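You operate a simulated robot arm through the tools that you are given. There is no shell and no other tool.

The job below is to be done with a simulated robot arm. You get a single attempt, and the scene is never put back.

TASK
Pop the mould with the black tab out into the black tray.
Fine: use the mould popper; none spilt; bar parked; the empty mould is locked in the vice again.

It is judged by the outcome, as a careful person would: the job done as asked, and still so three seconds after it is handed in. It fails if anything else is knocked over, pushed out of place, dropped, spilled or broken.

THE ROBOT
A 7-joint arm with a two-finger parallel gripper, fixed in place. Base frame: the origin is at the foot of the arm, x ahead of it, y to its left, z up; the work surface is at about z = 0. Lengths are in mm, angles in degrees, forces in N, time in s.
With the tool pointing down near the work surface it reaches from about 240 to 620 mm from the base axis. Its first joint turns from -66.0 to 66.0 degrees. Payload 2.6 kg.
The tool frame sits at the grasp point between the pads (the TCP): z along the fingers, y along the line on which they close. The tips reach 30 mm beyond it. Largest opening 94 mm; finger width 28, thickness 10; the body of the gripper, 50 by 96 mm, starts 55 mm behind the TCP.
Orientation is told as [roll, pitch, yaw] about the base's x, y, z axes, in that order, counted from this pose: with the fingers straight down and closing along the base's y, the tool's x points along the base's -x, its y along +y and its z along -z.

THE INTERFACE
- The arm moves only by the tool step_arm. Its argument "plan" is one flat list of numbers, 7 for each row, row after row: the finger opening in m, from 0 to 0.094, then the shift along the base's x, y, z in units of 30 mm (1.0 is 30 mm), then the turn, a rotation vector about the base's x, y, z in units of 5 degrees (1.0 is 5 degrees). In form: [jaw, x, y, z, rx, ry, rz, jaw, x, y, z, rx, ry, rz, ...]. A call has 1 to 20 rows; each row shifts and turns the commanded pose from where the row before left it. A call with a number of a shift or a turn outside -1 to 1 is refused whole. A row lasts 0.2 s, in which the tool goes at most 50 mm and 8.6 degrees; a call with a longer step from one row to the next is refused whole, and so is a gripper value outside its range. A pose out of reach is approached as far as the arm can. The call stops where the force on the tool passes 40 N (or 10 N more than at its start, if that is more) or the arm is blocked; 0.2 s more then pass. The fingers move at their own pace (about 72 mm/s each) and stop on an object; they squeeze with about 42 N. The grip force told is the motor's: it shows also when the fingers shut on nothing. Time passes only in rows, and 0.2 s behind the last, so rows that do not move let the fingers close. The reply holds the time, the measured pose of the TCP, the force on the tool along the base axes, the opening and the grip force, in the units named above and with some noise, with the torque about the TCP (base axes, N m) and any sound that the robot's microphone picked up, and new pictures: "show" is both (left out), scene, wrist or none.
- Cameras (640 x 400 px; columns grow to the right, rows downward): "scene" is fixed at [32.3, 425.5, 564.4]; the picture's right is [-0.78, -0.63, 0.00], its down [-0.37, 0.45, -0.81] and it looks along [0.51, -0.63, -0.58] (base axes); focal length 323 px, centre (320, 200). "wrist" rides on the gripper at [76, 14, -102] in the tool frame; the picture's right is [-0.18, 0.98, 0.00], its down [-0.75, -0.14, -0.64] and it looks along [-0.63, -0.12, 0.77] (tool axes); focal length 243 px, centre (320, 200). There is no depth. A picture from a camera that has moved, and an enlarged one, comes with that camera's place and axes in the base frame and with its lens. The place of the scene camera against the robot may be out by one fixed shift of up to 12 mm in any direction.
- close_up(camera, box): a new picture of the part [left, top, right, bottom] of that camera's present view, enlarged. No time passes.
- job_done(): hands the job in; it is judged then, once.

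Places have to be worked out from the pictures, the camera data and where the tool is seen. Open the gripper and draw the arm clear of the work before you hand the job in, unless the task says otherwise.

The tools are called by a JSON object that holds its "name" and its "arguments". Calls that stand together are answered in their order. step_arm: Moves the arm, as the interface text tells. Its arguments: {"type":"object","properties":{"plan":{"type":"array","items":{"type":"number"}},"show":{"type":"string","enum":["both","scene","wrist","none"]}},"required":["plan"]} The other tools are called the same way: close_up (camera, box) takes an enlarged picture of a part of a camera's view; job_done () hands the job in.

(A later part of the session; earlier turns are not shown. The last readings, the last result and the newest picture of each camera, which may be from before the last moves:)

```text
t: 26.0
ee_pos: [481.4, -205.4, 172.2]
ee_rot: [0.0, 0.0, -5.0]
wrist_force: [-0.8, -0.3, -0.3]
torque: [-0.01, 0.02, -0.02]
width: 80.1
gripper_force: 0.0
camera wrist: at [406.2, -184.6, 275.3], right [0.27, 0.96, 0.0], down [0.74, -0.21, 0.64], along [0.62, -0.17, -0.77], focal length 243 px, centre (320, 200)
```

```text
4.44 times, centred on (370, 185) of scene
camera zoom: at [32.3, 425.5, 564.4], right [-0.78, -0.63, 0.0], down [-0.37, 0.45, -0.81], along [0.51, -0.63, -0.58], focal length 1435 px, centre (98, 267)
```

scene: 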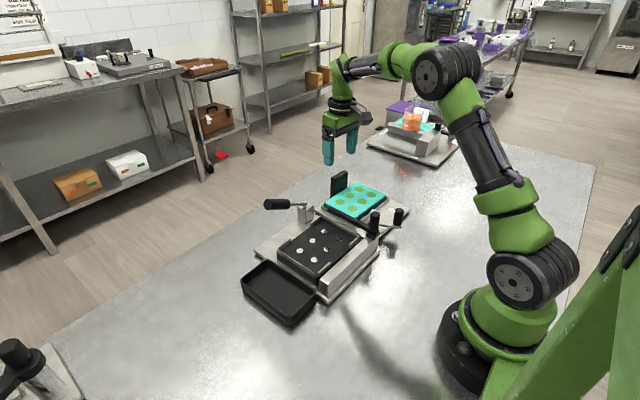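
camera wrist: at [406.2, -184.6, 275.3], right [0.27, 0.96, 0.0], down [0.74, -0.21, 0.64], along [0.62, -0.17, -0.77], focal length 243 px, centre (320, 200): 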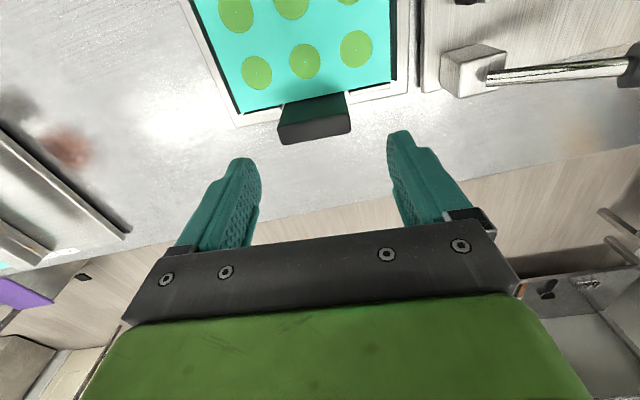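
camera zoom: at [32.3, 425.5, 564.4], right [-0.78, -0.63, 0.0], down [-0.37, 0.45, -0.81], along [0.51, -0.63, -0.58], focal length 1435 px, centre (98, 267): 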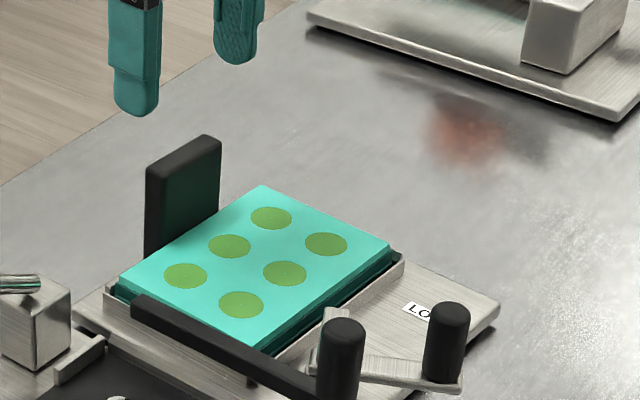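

The tab stands clear: about 58 mm wide (y), 15 mm thick, top z ≈ 84, centre ≈ (486.5, -210), yaw ≈ −5.8°. I centre over it, descend to TCP z 77 with the fingers either side, and close.

{"name": "step_arm", "arguments": {"plan": [0.084, 0.17, -0.17, 0, 0, 0, -0.16, 0.084, 0, 0, -0.7, 0, 0, 0, 0.084, 0, 0, -0.9, 0, 0, 0, 0.084, 0, 0, -0.9, 0, 0, 0, 0.084, 0, 0, -0.67, 0, 0, 0, 0.084, 0, 0, 0, 0, 0, 0], "show": "both"}}

{"name": "close_up", "arguments": {"camera": "wrist", "box": [200, 50, 440, 230]}}

{"name": "close_up", "arguments": {"camera": "scene", "box": [310, 140, 430, 230]}}

```text
t: 27.4
ee_pos: [483.8, -212.0, 76.8]
ee_rot: [0.0, 0.0, -5.8]
wrist_force: [0.1, 0.2, 0.4]
torque: [0.01, 0.0, 0.02]
width: 84.0
gripper_force: 0.1
camera wrist: at [409.8, -189.4, 179.8], right [0.28, 0.96, 0.0], down [0.74, -0.22, 0.64], along [0.62, -0.18, -0.77], focal length 243 px, centre (320, 200)
```

scene: 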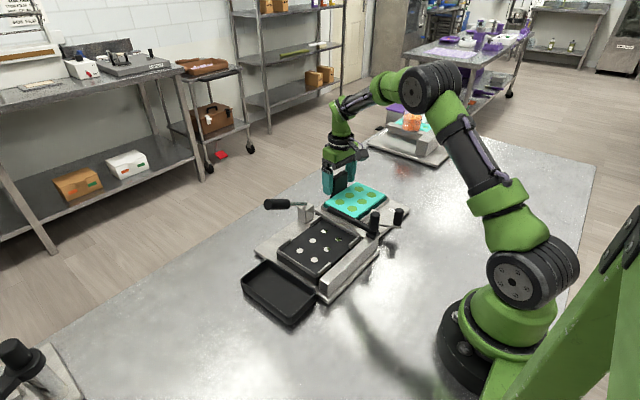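
wrist: 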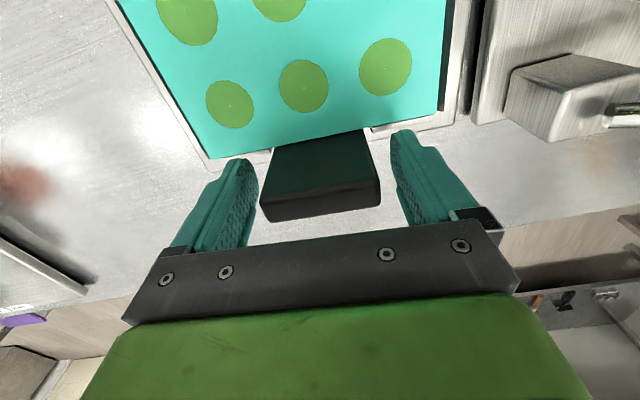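

```text
2.22 times, centred on (320, 140) of wrist
camera zoom: at [409.8, -189.4, 179.8], right [0.28, 0.96, 0.0], down [0.74, -0.22, 0.64], along [0.62, -0.18, -0.77], focal length 539 px, centre (320, 333)
```

zoom: 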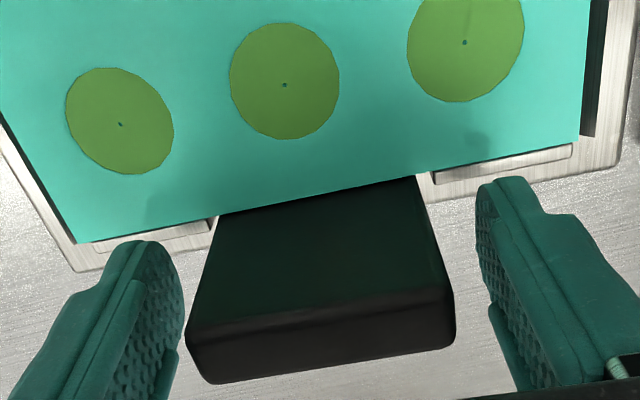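

```text
4.44 times, centred on (370, 185) of scene
camera zoom: at [32.3, 425.5, 564.4], right [-0.78, -0.63, 0.0], down [-0.37, 0.45, -0.81], along [0.51, -0.63, -0.58], focal length 1435 px, centre (98, 267)
```

zoom: 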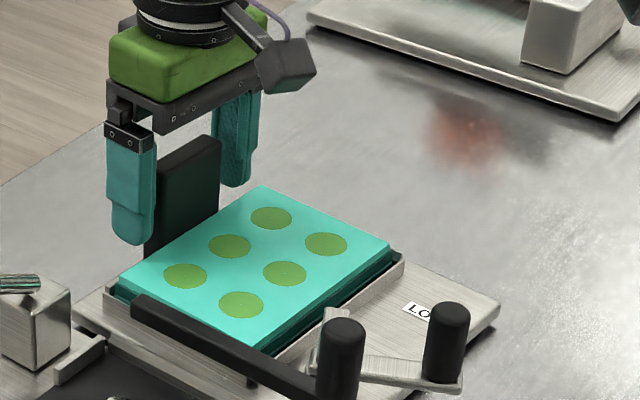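

The tab lies between the fingers, its centre some 3 mm further in x. I shift 3 mm and close.

{"name": "step_arm", "arguments": {"plan": [0.084, 0.1, 0.0, 0, 0, 0, 0, 0.04, 0, 0, 0, 0, 0, 0, 0.04, 0, 0, 0, 0, 0, 0, 0.04, 0, 0, 0, 0, 0, 0], "show": "both"}}

```text
t: 28.4
ee_pos: [486.7, -211.0, 77.2]
ee_rot: [0.0, 0.0, -5.7]
wrist_force: [-0.2, 0.0, -0.7]
torque: [-0.01, -0.07, 0.04]
width: 63.5
gripper_force: 41.7
camera wrist: at [412.9, -189.1, 180.0], right [0.28, 0.96, 0.0], down [0.74, -0.22, 0.64], along [0.62, -0.18, -0.77], focal length 243 px, centre (320, 200)
```

scene: 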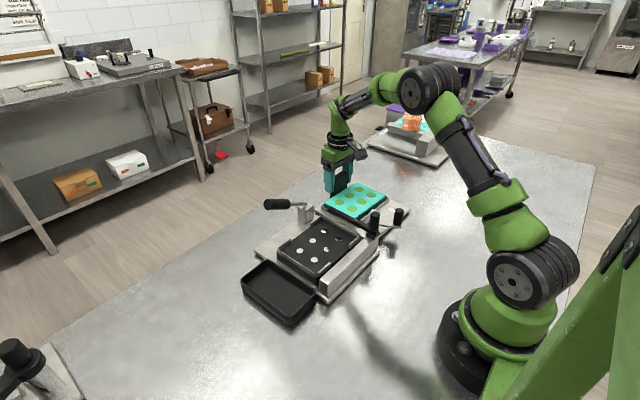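
wrist: 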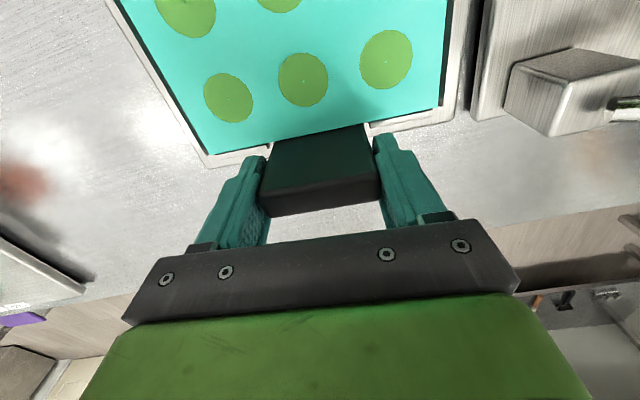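

The tab is held (63.5 mm). I lift gently a few mm and watch the load and whether the vice stays put.

{"name": "step_arm", "arguments": {"plan": [0.04, 0, 0, 0.2, 0, 0, 0, 0.04, 0, 0, 0.2, 0, 0, 0, 0.04, 0, 0, 0.2, 0, 0, 0], "show": "both"}}

{"name": "close_up", "arguments": {"camera": "scene", "box": [310, 140, 430, 230]}}

```text
t: 29.2
ee_pos: [487.3, -209.8, 96.0]
ee_rot: [0.0, -0.1, -5.8]
wrist_force: [0.5, -0.8, 0.1]
torque: [-0.01, 0.01, -0.02]
width: 64.6
gripper_force: 0.0
camera wrist: at [413.3, -189.0, 198.3], right [0.28, 0.96, 0.0], down [0.74, -0.22, 0.64], along [0.62, -0.18, -0.77], focal length 243 px, centre (320, 200)
```

scene: 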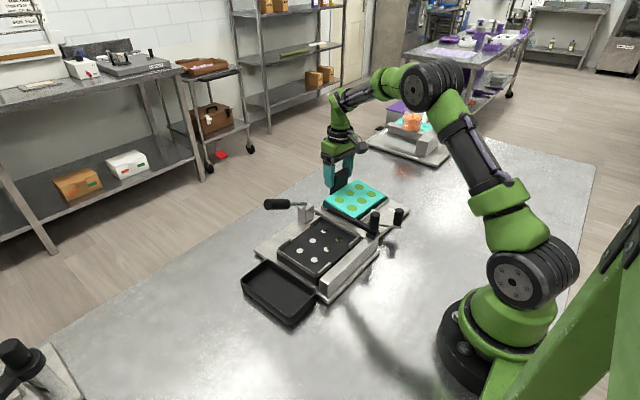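
wrist: 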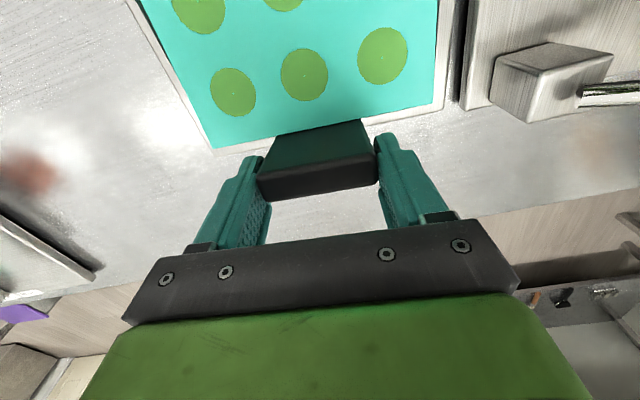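

```text
4.44 times, centred on (370, 185) of scene
camera zoom: at [32.3, 425.5, 564.4], right [-0.78, -0.63, 0.0], down [-0.37, 0.45, -0.81], along [0.51, -0.63, -0.58], focal length 1435 px, centre (98, 267)
```

zoom: 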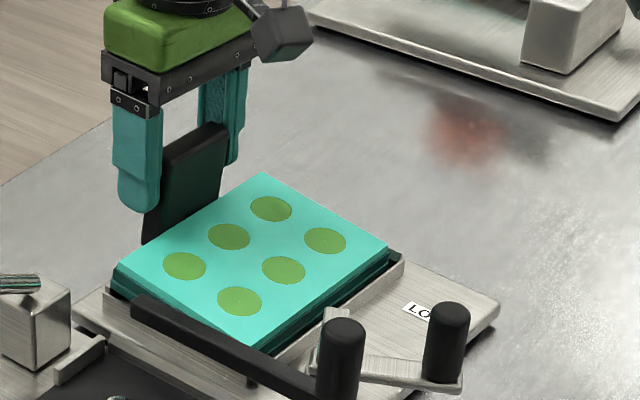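

The mould came up at the tab side but pitched in the grip, and the grip force reads 0. I hold still one moment with the gripper commanded fully closed to see whether it grips again.

{"name": "step_arm", "arguments": {"plan": [0.0, 0, 0, 0, 0, 0, 0, 0.0, 0, 0, 0, 0, 0, 0], "show": "wrist"}}

{"name": "close_up", "arguments": {"camera": "scene", "box": [310, 140, 430, 230]}}

```text
t: 29.8
ee_pos: [488.0, -211.9, 95.6]
ee_rot: [0.0, 0.0, -5.8]
wrist_force: [-1.3, 0.8, 3.1]
torque: [0.0, 0.21, -0.05]
width: 63.5
gripper_force: 41.8
camera wrist: at [413.3, -189.0, 198.2], right [0.28, 0.96, 0.0], down [0.74, -0.22, 0.64], along [0.62, -0.18, -0.77], focal length 243 px, centre (320, 200)
```

wrist: 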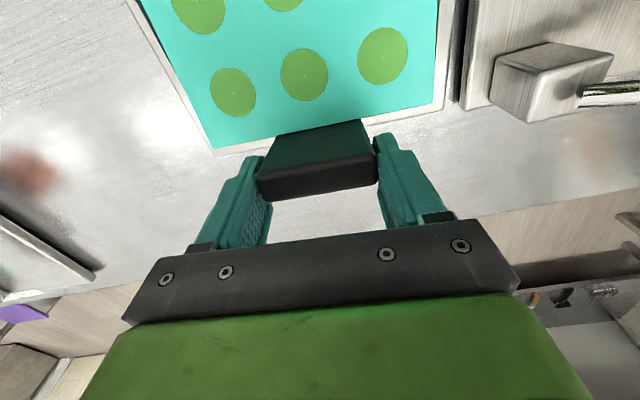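

```text
4.44 times, centred on (370, 185) of scene
camera zoom: at [32.3, 425.5, 564.4], right [-0.78, -0.63, 0.0], down [-0.37, 0.45, -0.81], along [0.51, -0.63, -0.58], focal length 1435 px, centre (98, 267)
```

zoom: 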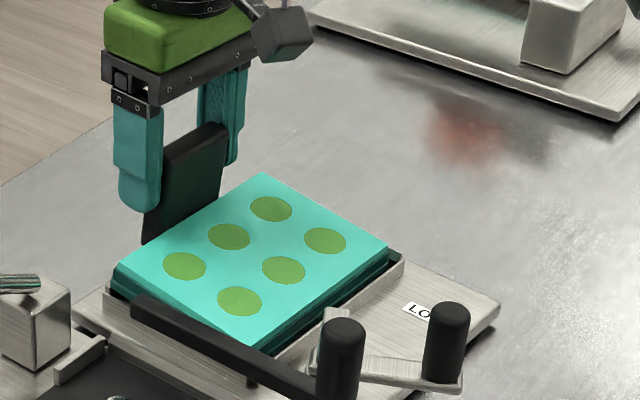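

Closing along y lets the tab pitch in the pads, so I set the mould back down in the vice and will regrip across the tab's thickness (fingers closing along x), which holds it level.

{"name": "step_arm", "arguments": {"plan": [0.0, 0, 0, -0.2, 0, 0, 0, 0.0, 0, 0, -0.2, 0, 0, 0, 0.0, 0, 0, -0.2, 0, 0, 0, 0.0, 0, 0, -0.05, 0, 0, 0], "show": "both"}}

{"name": "close_up", "arguments": {"camera": "scene", "box": [310, 140, 430, 230]}}

```text
t: 30.8
ee_pos: [488.4, -209.9, 77.8]
ee_rot: [-0.1, -0.3, -5.7]
wrist_force: [16.2, -4.1, 15.9]
torque: [0.04, 1.15, 0.01]
width: 63.4
gripper_force: 42.1
camera wrist: at [413.8, -188.2, 179.7], right [0.28, 0.96, 0.0], down [0.73, -0.21, 0.65], along [0.62, -0.18, -0.76], focal length 243 px, centre (320, 200)
```

scene: 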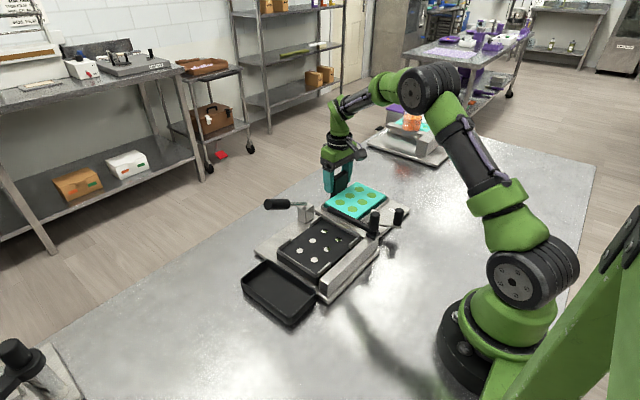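
wrist: 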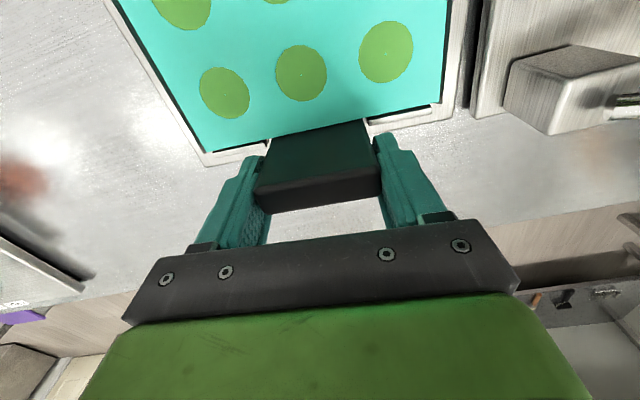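

```text
4.44 times, centred on (370, 185) of scene
camera zoom: at [32.3, 425.5, 564.4], right [-0.78, -0.63, 0.0], down [-0.37, 0.45, -0.81], along [0.51, -0.63, -0.58], focal length 1435 px, centre (98, 267)
```

zoom: 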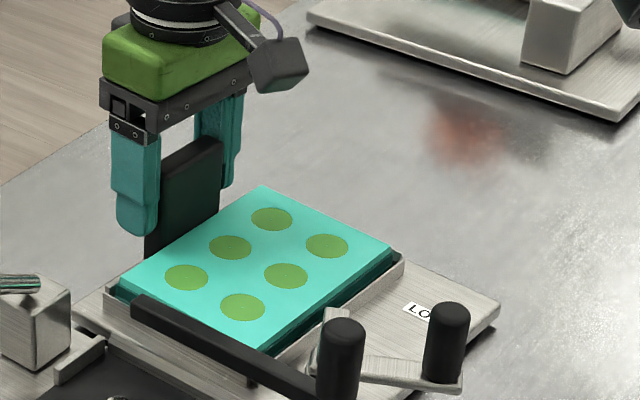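

It appears seated again (16 N pressing). I release, rise and turn the hand by 90°.

{"name": "step_arm", "arguments": {"plan": [0.084, 0, 0, 0, 0, 0, 0, 0.084, 0, 0, 0, 0, 0, 0, 0.084, 0, 0, 1, 0, 0, 0, 0.084, 0, 0, 1, 0, 0, 0, 0.084, 0, 0, 1, 0, 0, 0, 0.07, 0, 0, 0, 0, 0, 1, 0.06, 0, 0, 0, 0, 0, 1, 0.05, 0, 0, 0, 0, 0, 1, 0.05, 0, 0, 0, 0, 0, 1, 0.05, 0, 0, 0, 0, 0, 1, 0.05, 0, 0, 0, 0, 0, 1, 0.05, 0, 0, 0, 0, 0, 1, 0.05, 0, 0, 0, 0, 0, 1, 0.05, 0, 0, 0, 0, 0, 1, 0.05, 0, 0, 0, 0, 0, 1, 0.05, 0, 0, 0, 0, 0, 1, 0.05, 0, 0, 0, 0, 0, 1], "show": "none"}}

{"name": "step_arm", "arguments": {"plan": [0.05, 0, 0, 0, 0, 0, 1, 0.05, 0, 0, 0, 0, 0, 1, 0.05, 0, 0, 0, 0, 0, 1, 0.05, 0, 0, 0, 0, 0, 1, 0.05, 0, 0, 0, 0, 0, 1, 0.05, 0, 0, 0, 0, 0, 1, 0.05, 0, 0, 0, 0, 0, 0], "show": "both"}}

{"name": "close_up", "arguments": {"camera": "wrist", "box": [200, 50, 440, 230]}}

{"name": "close_up", "arguments": {"camera": "scene", "box": [310, 140, 430, 230]}}

```text
t: 34.4
ee_pos: [486.2, -209.9, 164.8]
ee_rot: [0.0, 0.0, 54.4]
wrist_force: [0.1, -0.4, 0.4]
torque: [-0.02, -0.02, 0.04]
width: 49.9
gripper_force: 0.0
```

```text
t: 36.0
ee_pos: [487.5, -210.6, 164.5]
ee_rot: [0.0, 0.0, 84.3]
wrist_force: [-0.1, 0.7, 0.2]
torque: [0.0, 0.01, 0.01]
width: 50.0
gripper_force: 0.0
camera wrist: at [465.9, -285.0, 268.2], right [-0.96, 0.28, 0.0], down [0.22, 0.74, 0.64], along [0.18, 0.62, -0.77], focal length 243 px, centre (320, 200)
```

scene: 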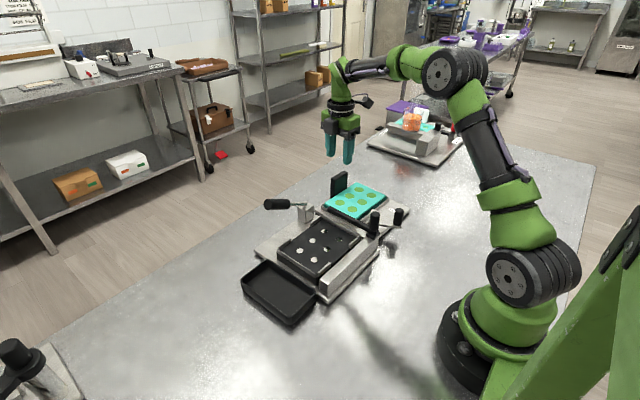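
wrist: 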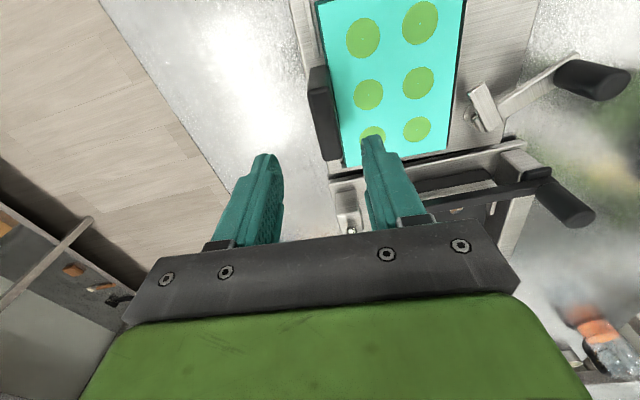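

```text
2.22 times, centred on (320, 140) of wrist
camera zoom: at [465.9, -285.0, 268.2], right [-0.96, 0.28, 0.0], down [0.22, 0.74, 0.64], along [0.18, 0.62, -0.77], focal length 539 px, centre (320, 333)
```

zoom: 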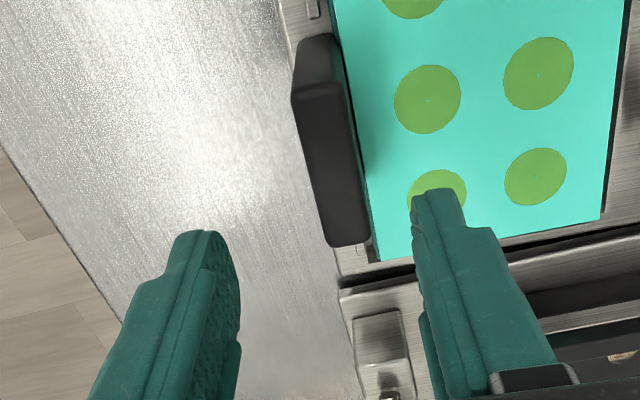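

```text
4.44 times, centred on (370, 185) of scene
camera zoom: at [32.3, 425.5, 564.4], right [-0.78, -0.63, 0.0], down [-0.37, 0.45, -0.81], along [0.51, -0.63, -0.58], focal length 1435 px, centre (98, 267)
```

zoom: 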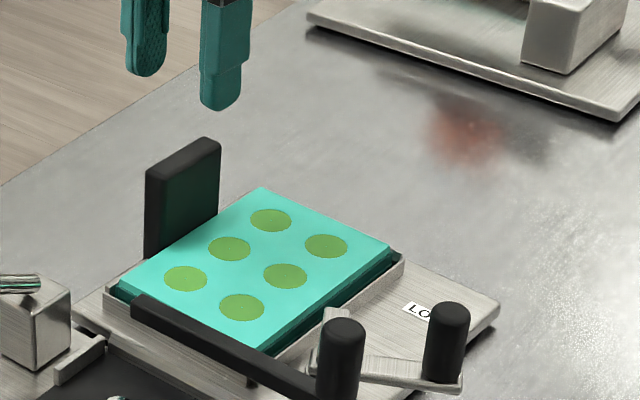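

Tab centre now reads ≈ (484–487, -210), yaw −5.8°. I descend with the fingers astride its thin side, tips staying above the mould, and close fully.

{"name": "step_arm", "arguments": {"plan": [0.05, -0.05, 0, -0.7, 0, 0, 0, 0.05, 0, 0, -0.7, 0, 0, 0, 0.05, 0, 0, -0.75, 0, 0, 0, 0.05, 0, 0, -0.75, 0, 0, 0, 0.05, 0, 0, 0, 0, 0, 0], "show": "wrist"}}

{"name": "close_up", "arguments": {"camera": "wrist", "box": [200, 50, 440, 230]}}

{"name": "close_up", "arguments": {"camera": "scene", "box": [310, 140, 430, 230]}}

```text
t: 37.2
ee_pos: [486.2, -210.6, 78.3]
ee_rot: [0.0, 0.1, 84.3]
wrist_force: [-0.3, 1.0, 0.5]
torque: [0.01, 0.0, 0.0]
width: 49.9
gripper_force: 0.1
camera wrist: at [464.5, -285.2, 180.5], right [-0.96, 0.28, 0.0], down [0.22, 0.74, 0.64], along [0.18, 0.62, -0.77], focal length 243 px, centre (320, 200)
```

wrist: 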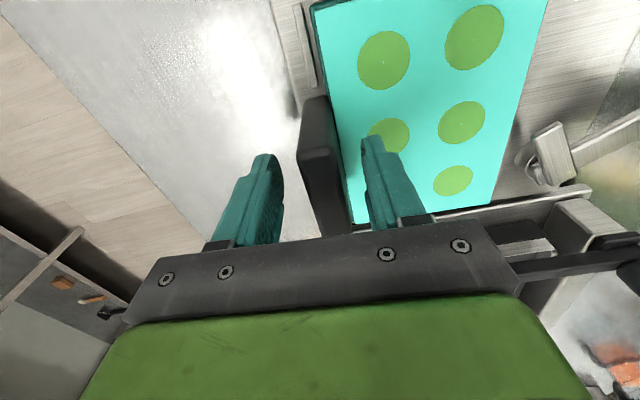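

```text
2.22 times, centred on (320, 140) of wrist
camera zoom: at [464.5, -285.2, 180.5], right [-0.96, 0.28, 0.0], down [0.22, 0.74, 0.64], along [0.18, 0.62, -0.77], focal length 539 px, centre (320, 333)
```

zoom: 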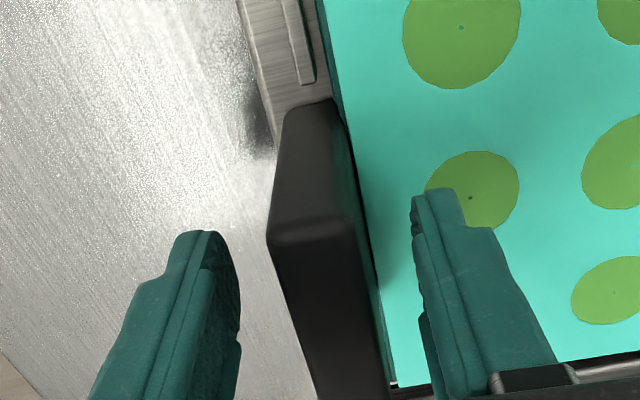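

```text
4.44 times, centred on (370, 185) of scene
camera zoom: at [32.3, 425.5, 564.4], right [-0.78, -0.63, 0.0], down [-0.37, 0.45, -0.81], along [0.51, -0.63, -0.58], focal length 1435 px, centre (98, 267)
```

zoom: 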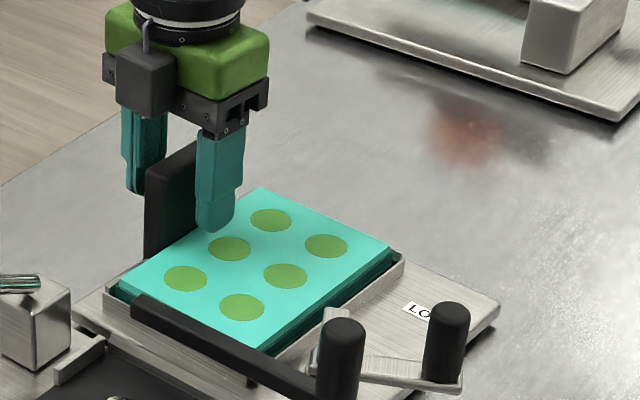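

The tab is centred between the pads. I close firmly.

{"name": "step_arm", "arguments": {"plan": [0.0, 0, 0, 0, 0, 0, 0, 0.0, 0, 0, 0, 0, 0, 0, 0.0, 0, 0, 0, 0, 0, 0, 0.0, 0, 0, 0, 0, 0, 0], "show": "wrist"}}

```text
t: 38.2
ee_pos: [485.4, -211.4, 77.5]
ee_rot: [0.0, 0.1, 84.3]
wrist_force: [-4.9, -3.2, -0.4]
torque: [-0.17, 0.09, 0.96]
width: 21.7
gripper_force: 42.2
camera wrist: at [464.3, -285.7, 180.5], right [-0.96, 0.28, 0.0], down [0.22, 0.74, 0.64], along [0.18, 0.62, -0.77], focal length 243 px, centre (320, 200)
```

wrist: 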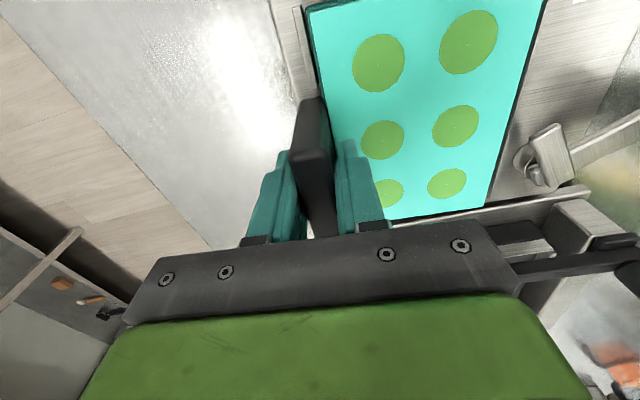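

Held, but with a torque of about 1 N·m around z, so the tab's yaw differs slightly from the hand's. I turn a little to relieve it.

{"name": "step_arm", "arguments": {"plan": [0.0, 0, 0, 0, 0, 0, 0.3, 0.0, 0, 0, 0, 0, 0, 0], "show": "none"}}

```text
t: 38.8
ee_pos: [486.1, -211.0, 78.3]
ee_rot: [0.0, 0.0, 85.9]
wrist_force: [0.1, -2.8, -1.1]
torque: [-0.22, 0.01, 0.22]
width: 21.8
gripper_force: 42.2
```

Torque relieved. Now I lift slowly in small steps and check level.

{"name": "step_arm", "arguments": {"plan": [0.0, 0, 0, 0.2, 0, 0, 0, 0.0, 0, 0, 0.2, 0, 0, 0, 0.0, 0, 0, 0.2, 0, 0, 0], "show": "both"}}

{"name": "close_up", "arguments": {"camera": "scene", "box": [310, 140, 430, 230]}}

```text
t: 39.6
ee_pos: [484.6, -209.9, 97.8]
ee_rot: [0.0, -0.2, 85.7]
wrist_force: [-0.2, 0.8, -1.0]
torque: [0.01, -0.03, -0.01]
width: 21.9
gripper_force: 42.2
camera wrist: at [466.1, -284.9, 199.3], right [-0.97, 0.26, 0.0], down [0.2, 0.74, 0.64], along [0.16, 0.62, -0.77], focal length 243 px, centre (320, 200)
```

scene: 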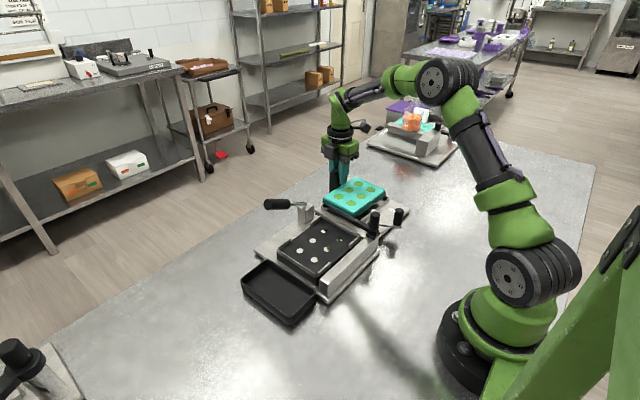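
wrist: 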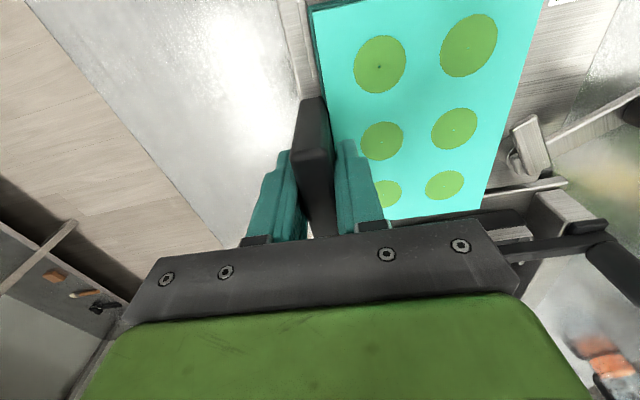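

```text
4.44 times, centred on (370, 185) of scene
camera zoom: at [32.3, 425.5, 564.4], right [-0.78, -0.63, 0.0], down [-0.37, 0.45, -0.81], along [0.51, -0.63, -0.58], focal length 1435 px, centre (98, 267)
```

zoom: 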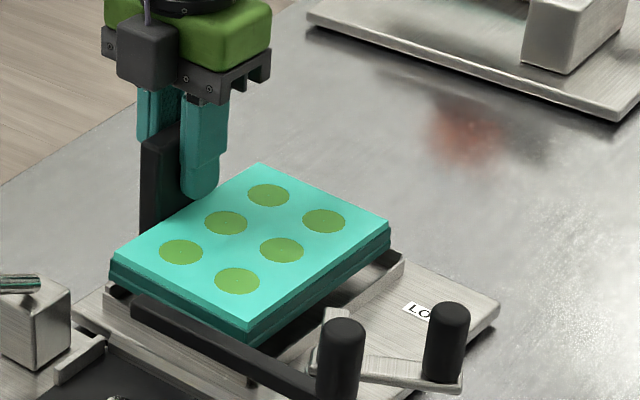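

The mould lifts level. I raise it well above everything and carry it beside the bed, so the bed's pins can be measured from close by before placing.

{"name": "step_arm", "arguments": {"plan": [0.0, 0, 0, 0.93, 0, 0, 0, 0.0, 0, 0, 0.93, 0, 0, 0, 0.0, 0, 0, 0.93, 0, 0, 0, 0.0, 0, 0, 0.93, 0, 0, 0.46, 0.0, 0, 0, 0, 0, 0, 0.46, 0.0, -0.88, 0.86, 0, 0, 0, 0, 0.0, -0.88, 0.86, 0, 0, 0, 0, 0.0, -0.88, 0.86, 0, 0, 0, 0, 0.0, -0.88, 0.86, 0, 0, 0, 0, 0.0, -0.88, 0.86, 0, 0, 0, 0, 0.0, -0.88, 0.86, 0, 0, 0, 0, 0.0, -0.88, 0.86, 0, 0, 0, 0, 0.0, 0, 0, 0, 0, 0, 0], "show": "both"}}

{"name": "close_up", "arguments": {"camera": "wrist", "box": [150, 30, 400, 210]}}

{"name": "close_up", "arguments": {"camera": "scene", "box": [230, 140, 430, 330]}}

```text
t: 42.4
ee_pos: [299.2, -28.7, 208.7]
ee_rot: [0.0, 0.1, 90.3]
wrist_force: [0.4, 0.5, -1.4]
torque: [-0.03, -0.07, 0.03]
width: 21.5
gripper_force: 42.3
camera wrist: at [285.7, -105.1, 311.1], right [-0.98, 0.18, 0.0], down [0.14, 0.75, 0.64], along [0.11, 0.63, -0.77], focal length 243 px, centre (320, 200)
```

scene: 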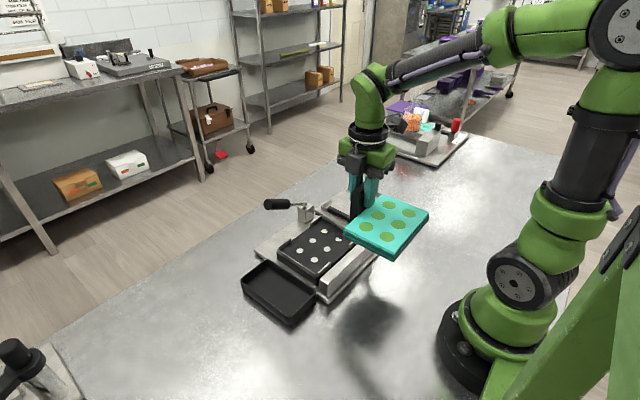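
wrist: 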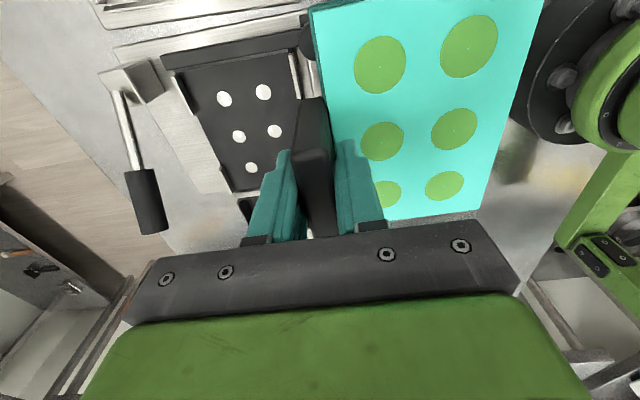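

```text
2.22 times, centred on (275, 120) of wrist
camera zoom: at [285.7, -105.1, 311.1], right [-0.98, 0.18, 0.0], down [0.14, 0.75, 0.64], along [0.11, 0.63, -0.77], focal length 539 px, centre (420, 378)
```

zoom: 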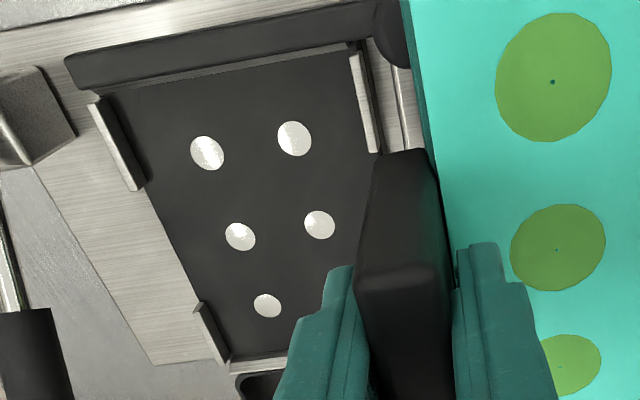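

```text
2.11 times, centred on (330, 235) of scene
camera zoom: at [32.3, 425.5, 564.4], right [-0.78, -0.63, 0.0], down [-0.37, 0.45, -0.81], along [0.51, -0.63, -0.58], focal length 680 px, centre (299, 126)
```

zoom: 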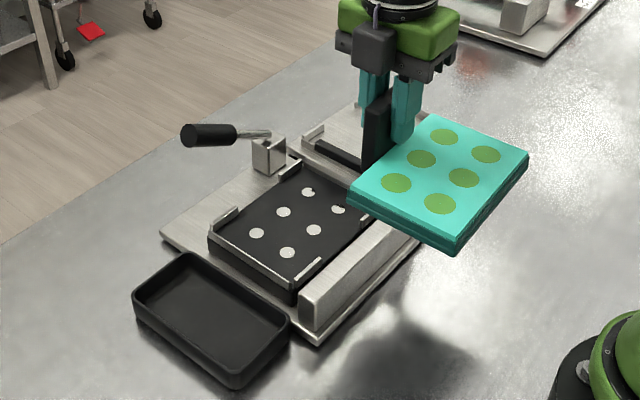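

Measured in one view: bed pin centre ≈ (381, 4), yaw −1.2°; mould centre in hand is 62 mm towards the base from the TCP, yaw +1.1°. I move to TCP (443, 1) with −2.3° of turn and check from above.

{"name": "step_arm", "arguments": {"plan": [0.0, 0.96, 0.197, 0, 0, 0, -0.46, 0.0, 0.96, 0.197, 0, 0, 0, 0, 0.0, 0.96, 0.197, 0, 0, 0, 0, 0.0, 0.96, 0.197, 0, 0, 0, 0, 0.0, 0.96, 0.197, 0, 0, 0, 0, 0.0, 0, 0, -0.9, 0, 0, 0, 0.0, 0, 0, -0.9, 0, 0, 0, 0.0, 0, 0, -0.5, 0, 0, 0, 0.0, 0, 0, 0, 0, 0, 0], "show": "both"}}

{"name": "close_up", "arguments": {"camera": "scene", "box": [240, 150, 400, 310]}}

{"name": "close_up", "arguments": {"camera": "wrist", "box": [260, 0, 560, 220]}}

```text
t: 44.4
ee_pos: [445.0, -0.3, 137.7]
ee_rot: [-0.1, -0.1, 88.0]
wrist_force: [-1.0, 0.3, -1.9]
torque: [-0.01, -0.07, 0.0]
width: 21.6
gripper_force: 41.5
camera wrist: at [428.9, -76.0, 241.5], right [-0.98, 0.22, 0.0], down [0.17, 0.75, 0.64], along [0.14, 0.63, -0.77], focal length 243 px, centre (320, 200)
```

scene: 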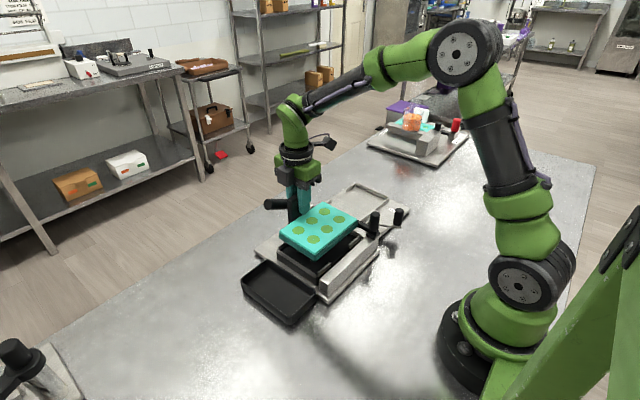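
wrist: 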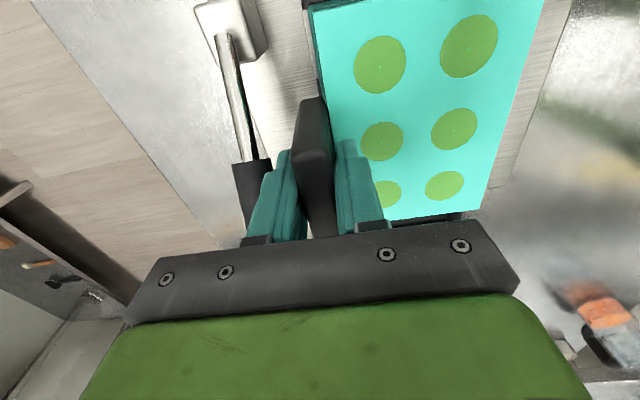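

```text
2.50 times, centred on (320, 230) of scene
camera zoom: at [32.3, 425.5, 564.4], right [-0.78, -0.63, 0.0], down [-0.37, 0.45, -0.81], along [0.51, -0.63, -0.58], focal length 807 px, centre (320, 125)
```

zoom: 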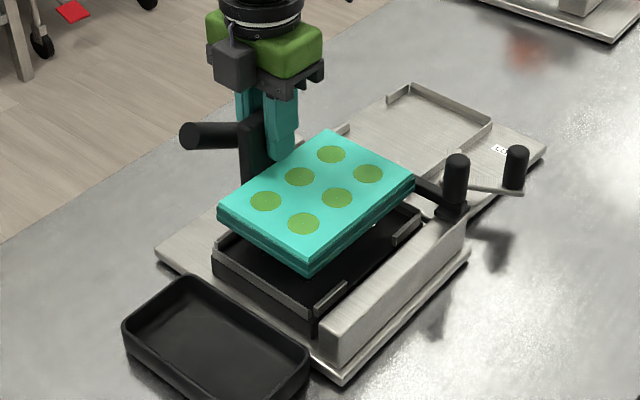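

```text
1.82 times, centred on (410, 110) of wrist
camera zoom: at [428.9, -76.0, 241.5], right [-0.98, 0.22, 0.0], down [0.17, 0.75, 0.64], along [0.14, 0.63, -0.77], focal length 441 px, centre (156, 364)
```

zoom: 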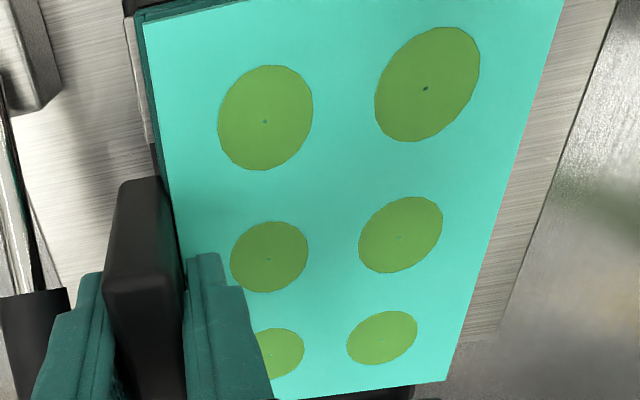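

The mould is over the bed with even overlap on both sides. I lower it in small steps towards the bed.

{"name": "step_arm", "arguments": {"plan": [0.0, -0.03, 0.03, -0.3, 0, 0, 0, 0.0, 0, 0, -0.3, 0, 0, 0, 0.0, 0, 0, -0.25, 0, 0, 0, 0.0, 0, 0, 0, 0, 0, 0], "show": "scene"}}

{"name": "close_up", "arguments": {"camera": "scene", "box": [260, 180, 380, 300]}}

{"name": "close_up", "arguments": {"camera": "wrist", "box": [260, 0, 560, 220]}}

```text
t: 45.4
ee_pos: [444.1, 2.2, 113.5]
ee_rot: [0.0, 0.0, 88.0]
wrist_force: [0.7, -0.2, -1.0]
torque: [0.05, -0.05, -0.01]
width: 21.6
gripper_force: 41.8
```

scene: 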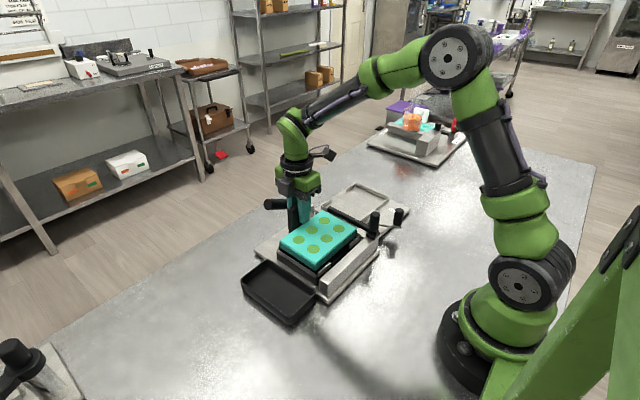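

```text
3.33 times, centred on (320, 240) of scene
camera zoom: at [32.3, 425.5, 564.4], right [-0.78, -0.63, 0.0], down [-0.37, 0.45, -0.81], along [0.51, -0.63, -0.58], focal length 1076 px, centre (320, 67)
```

zoom: 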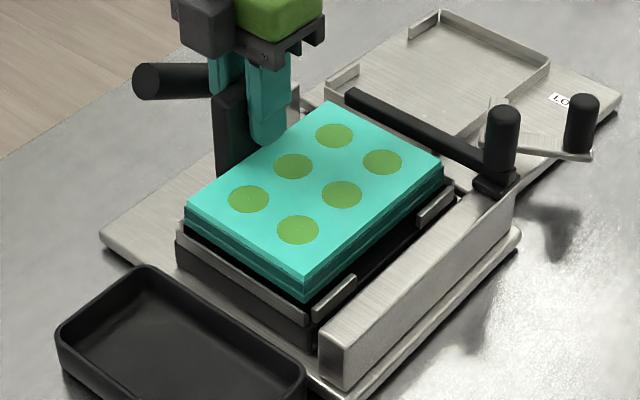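

```text
1.82 times, centred on (410, 110) of wrist
camera zoom: at [427.8, -74.1, 216.1], right [-0.98, 0.22, 0.0], down [0.17, 0.75, 0.64], along [0.14, 0.63, -0.77], focal length 441 px, centre (156, 364)
```

zoom: 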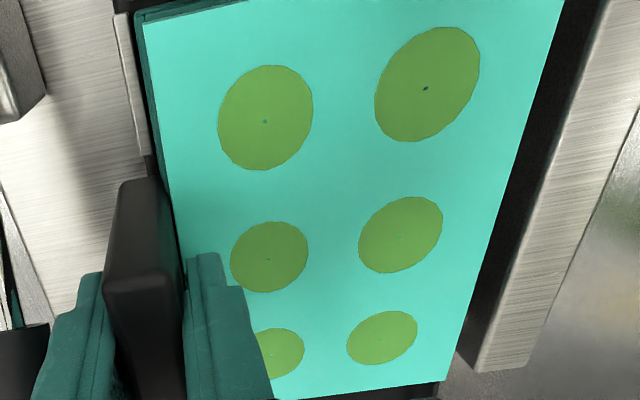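

Almost down; I enlarge more to check the margins to the lips before going on.

{"name": "close_up", "arguments": {"camera": "scene", "box": [280, 200, 370, 280]}}

{"name": "close_up", "arguments": {"camera": "wrist", "box": [300, 0, 400, 100]}}

{"name": "close_up", "arguments": {"camera": "wrist", "box": [460, 0, 600, 220]}}

```text
5.00 times, centred on (325, 240) of scene
camera zoom: at [32.3, 425.5, 564.4], right [-0.78, -0.63, 0.0], down [-0.37, 0.45, -0.81], along [0.51, -0.63, -0.58], focal length 1614 px, centre (295, 0)
```

zoom: 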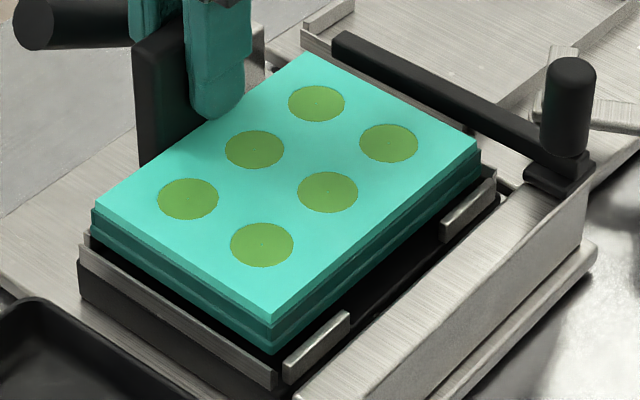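

```text
4.00 times, centred on (350, 50) of wrist
camera zoom: at [427.8, -74.1, 216.1], right [-0.98, 0.22, 0.0], down [0.17, 0.75, 0.64], along [0.14, 0.63, -0.77], focal length 970 px, centre (200, 800)
```

zoom: 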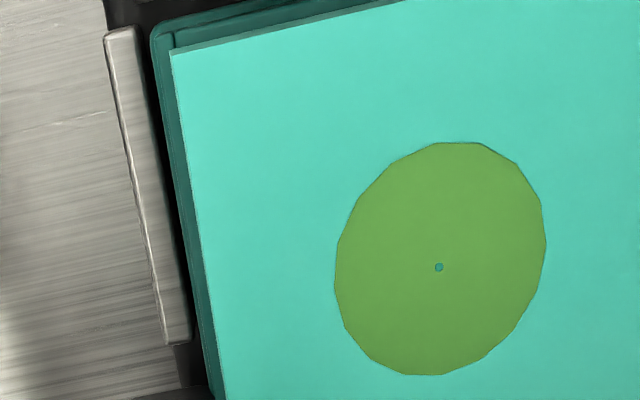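

```text
1.82 times, centred on (530, 110) of wrist
camera zoom: at [427.8, -74.1, 216.1], right [-0.98, 0.22, 0.0], down [0.17, 0.75, 0.64], along [0.14, 0.63, -0.77], focal length 441 px, centre (-62, 364)
```

zoom: 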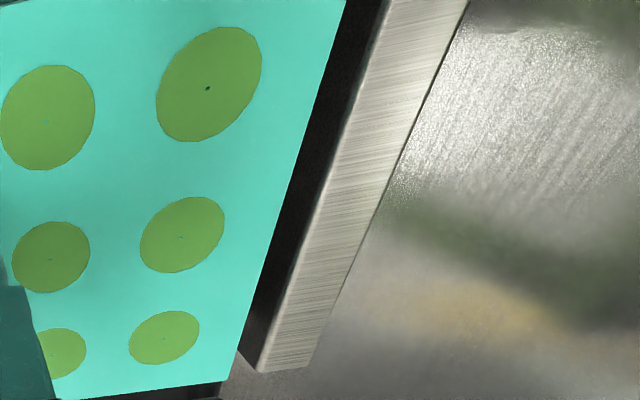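

Margins to the lips look even (2–3 mm) and parallel. I lower the last centimetre slowly.

{"name": "step_arm", "arguments": {"plan": [0.0, 0, 0, -0.12, 0, 0, 0, 0.0, 0, 0, -0.12, 0, 0, 0, 0.0, 0, 0, -0.1, 0, 0, 0, 0.0, 0, 0, 0, 0, 0, 0], "show": "scene"}}

{"name": "close_up", "arguments": {"camera": "scene", "box": [280, 200, 370, 280]}}

```text
t: 46.4
ee_pos: [444.4, 0.3, 102.8]
ee_rot: [-0.1, 0.0, 88.0]
wrist_force: [-0.1, -0.7, -1.7]
torque: [0.0, -0.04, 0.02]
width: 21.8
gripper_force: 42.0
```

scene: 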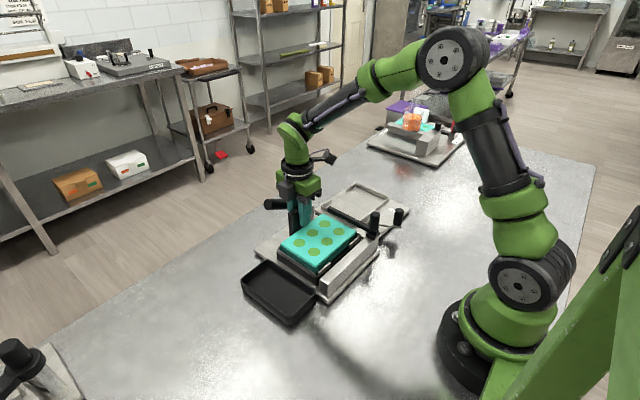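

```text
5.00 times, centred on (325, 240) of scene
camera zoom: at [32.3, 425.5, 564.4], right [-0.78, -0.63, 0.0], down [-0.37, 0.45, -0.81], along [0.51, -0.63, -0.58], focal length 1614 px, centre (295, 0)
```

zoom: 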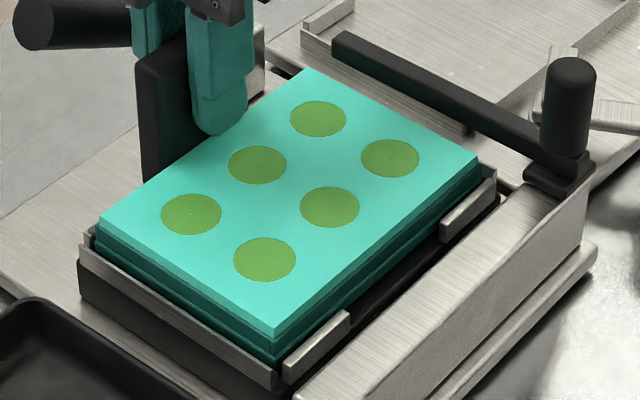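

No contact force yet and the mould is between the lips; I lower in 2 mm steps until it seats.

{"name": "step_arm", "arguments": {"plan": [0.0, 0, 0, -0.07, 0, 0, 0, 0.0, 0, 0, -0.07, 0, 0, 0, 0.0, 0, 0, 0, 0, 0, 0], "show": "none"}}

{"name": "close_up", "arguments": {"camera": "scene", "box": [280, 200, 370, 280]}}

```text
t: 47.2
ee_pos: [444.8, 1.0, 101.5]
ee_rot: [-0.2, 0.1, 88.1]
wrist_force: [-6.5, 1.3, 26.3]
torque: [-0.71, 0.46, 0.11]
width: 21.7
gripper_force: 41.8
```

```text
5.00 times, centred on (325, 240) of scene
camera zoom: at [32.2, 425.5, 564.4], right [-0.78, -0.63, 0.0], down [-0.37, 0.45, -0.81], along [0.51, -0.63, -0.58], focal length 1614 px, centre (295, 0)
```

zoom: 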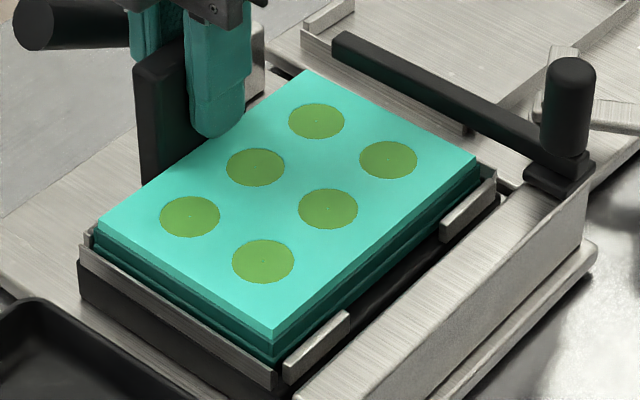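

Contact with 26 N at TCP z 101.5. I check with more enlargement whether it sits on the bed or on a lip.

{"name": "close_up", "arguments": {"camera": "scene", "box": [322, 220, 372, 260]}}

{"name": "close_up", "arguments": {"camera": "scene", "box": [290, 240, 350, 285]}}

{"name": "close_up", "arguments": {"camera": "wrist", "box": [300, 0, 400, 100]}}

{"name": "close_up", "arguments": {"camera": "wrist", "box": [440, 0, 580, 220]}}

```text
10.00 times, centred on (347, 240) of scene
camera zoom: at [32.2, 425.5, 564.4], right [-0.78, -0.63, 0.0], down [-0.37, 0.45, -0.81], along [0.51, -0.63, -0.58], focal length 3229 px, centre (50, -200)
```

zoom: 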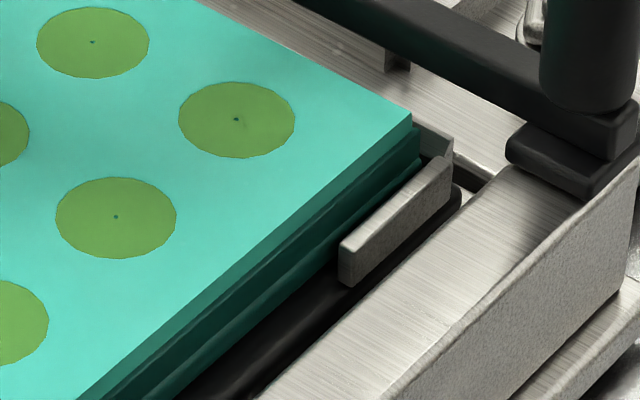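

```text
8.89 times, centred on (320, 262) of scene
camera zoom: at [32.2, 425.5, 564.4], right [-0.78, -0.63, 0.0], down [-0.37, 0.45, -0.81], along [0.51, -0.63, -0.58], focal length 2870 px, centre (320, -356)
```

zoom: 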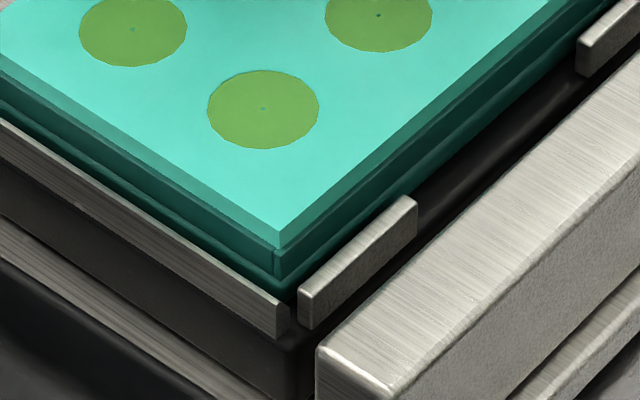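

```text
4.00 times, centred on (350, 50) of wrist
camera zoom: at [428.5, -74.9, 203.5], right [-0.98, 0.22, 0.0], down [0.16, 0.75, 0.64], along [0.14, 0.63, -0.77], focal length 970 px, centre (200, 800)
```

zoom: 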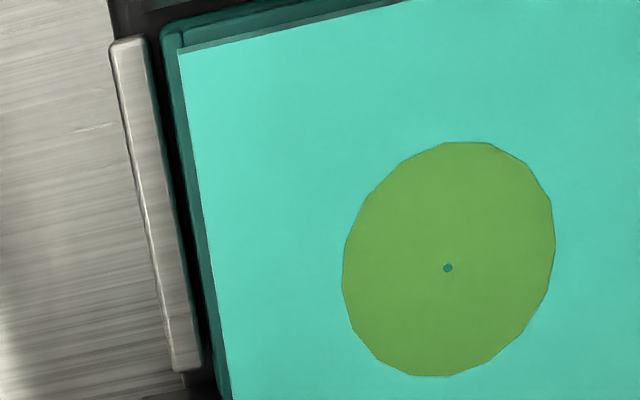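

```text
1.82 times, centred on (510, 110) of wrist
camera zoom: at [428.5, -74.9, 203.5], right [-0.98, 0.22, 0.0], down [0.16, 0.75, 0.64], along [0.14, 0.63, -0.77], focal length 441 px, centre (-26, 364)
```

zoom: 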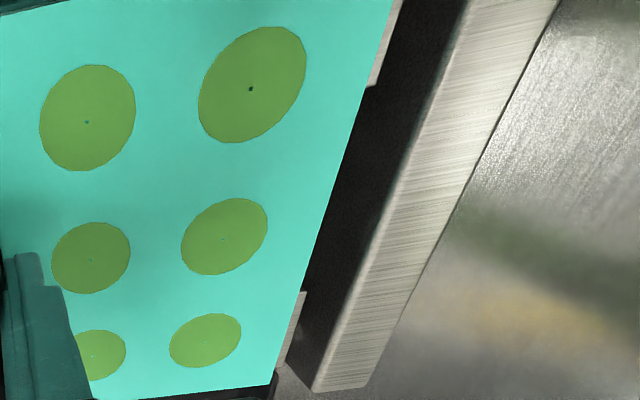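

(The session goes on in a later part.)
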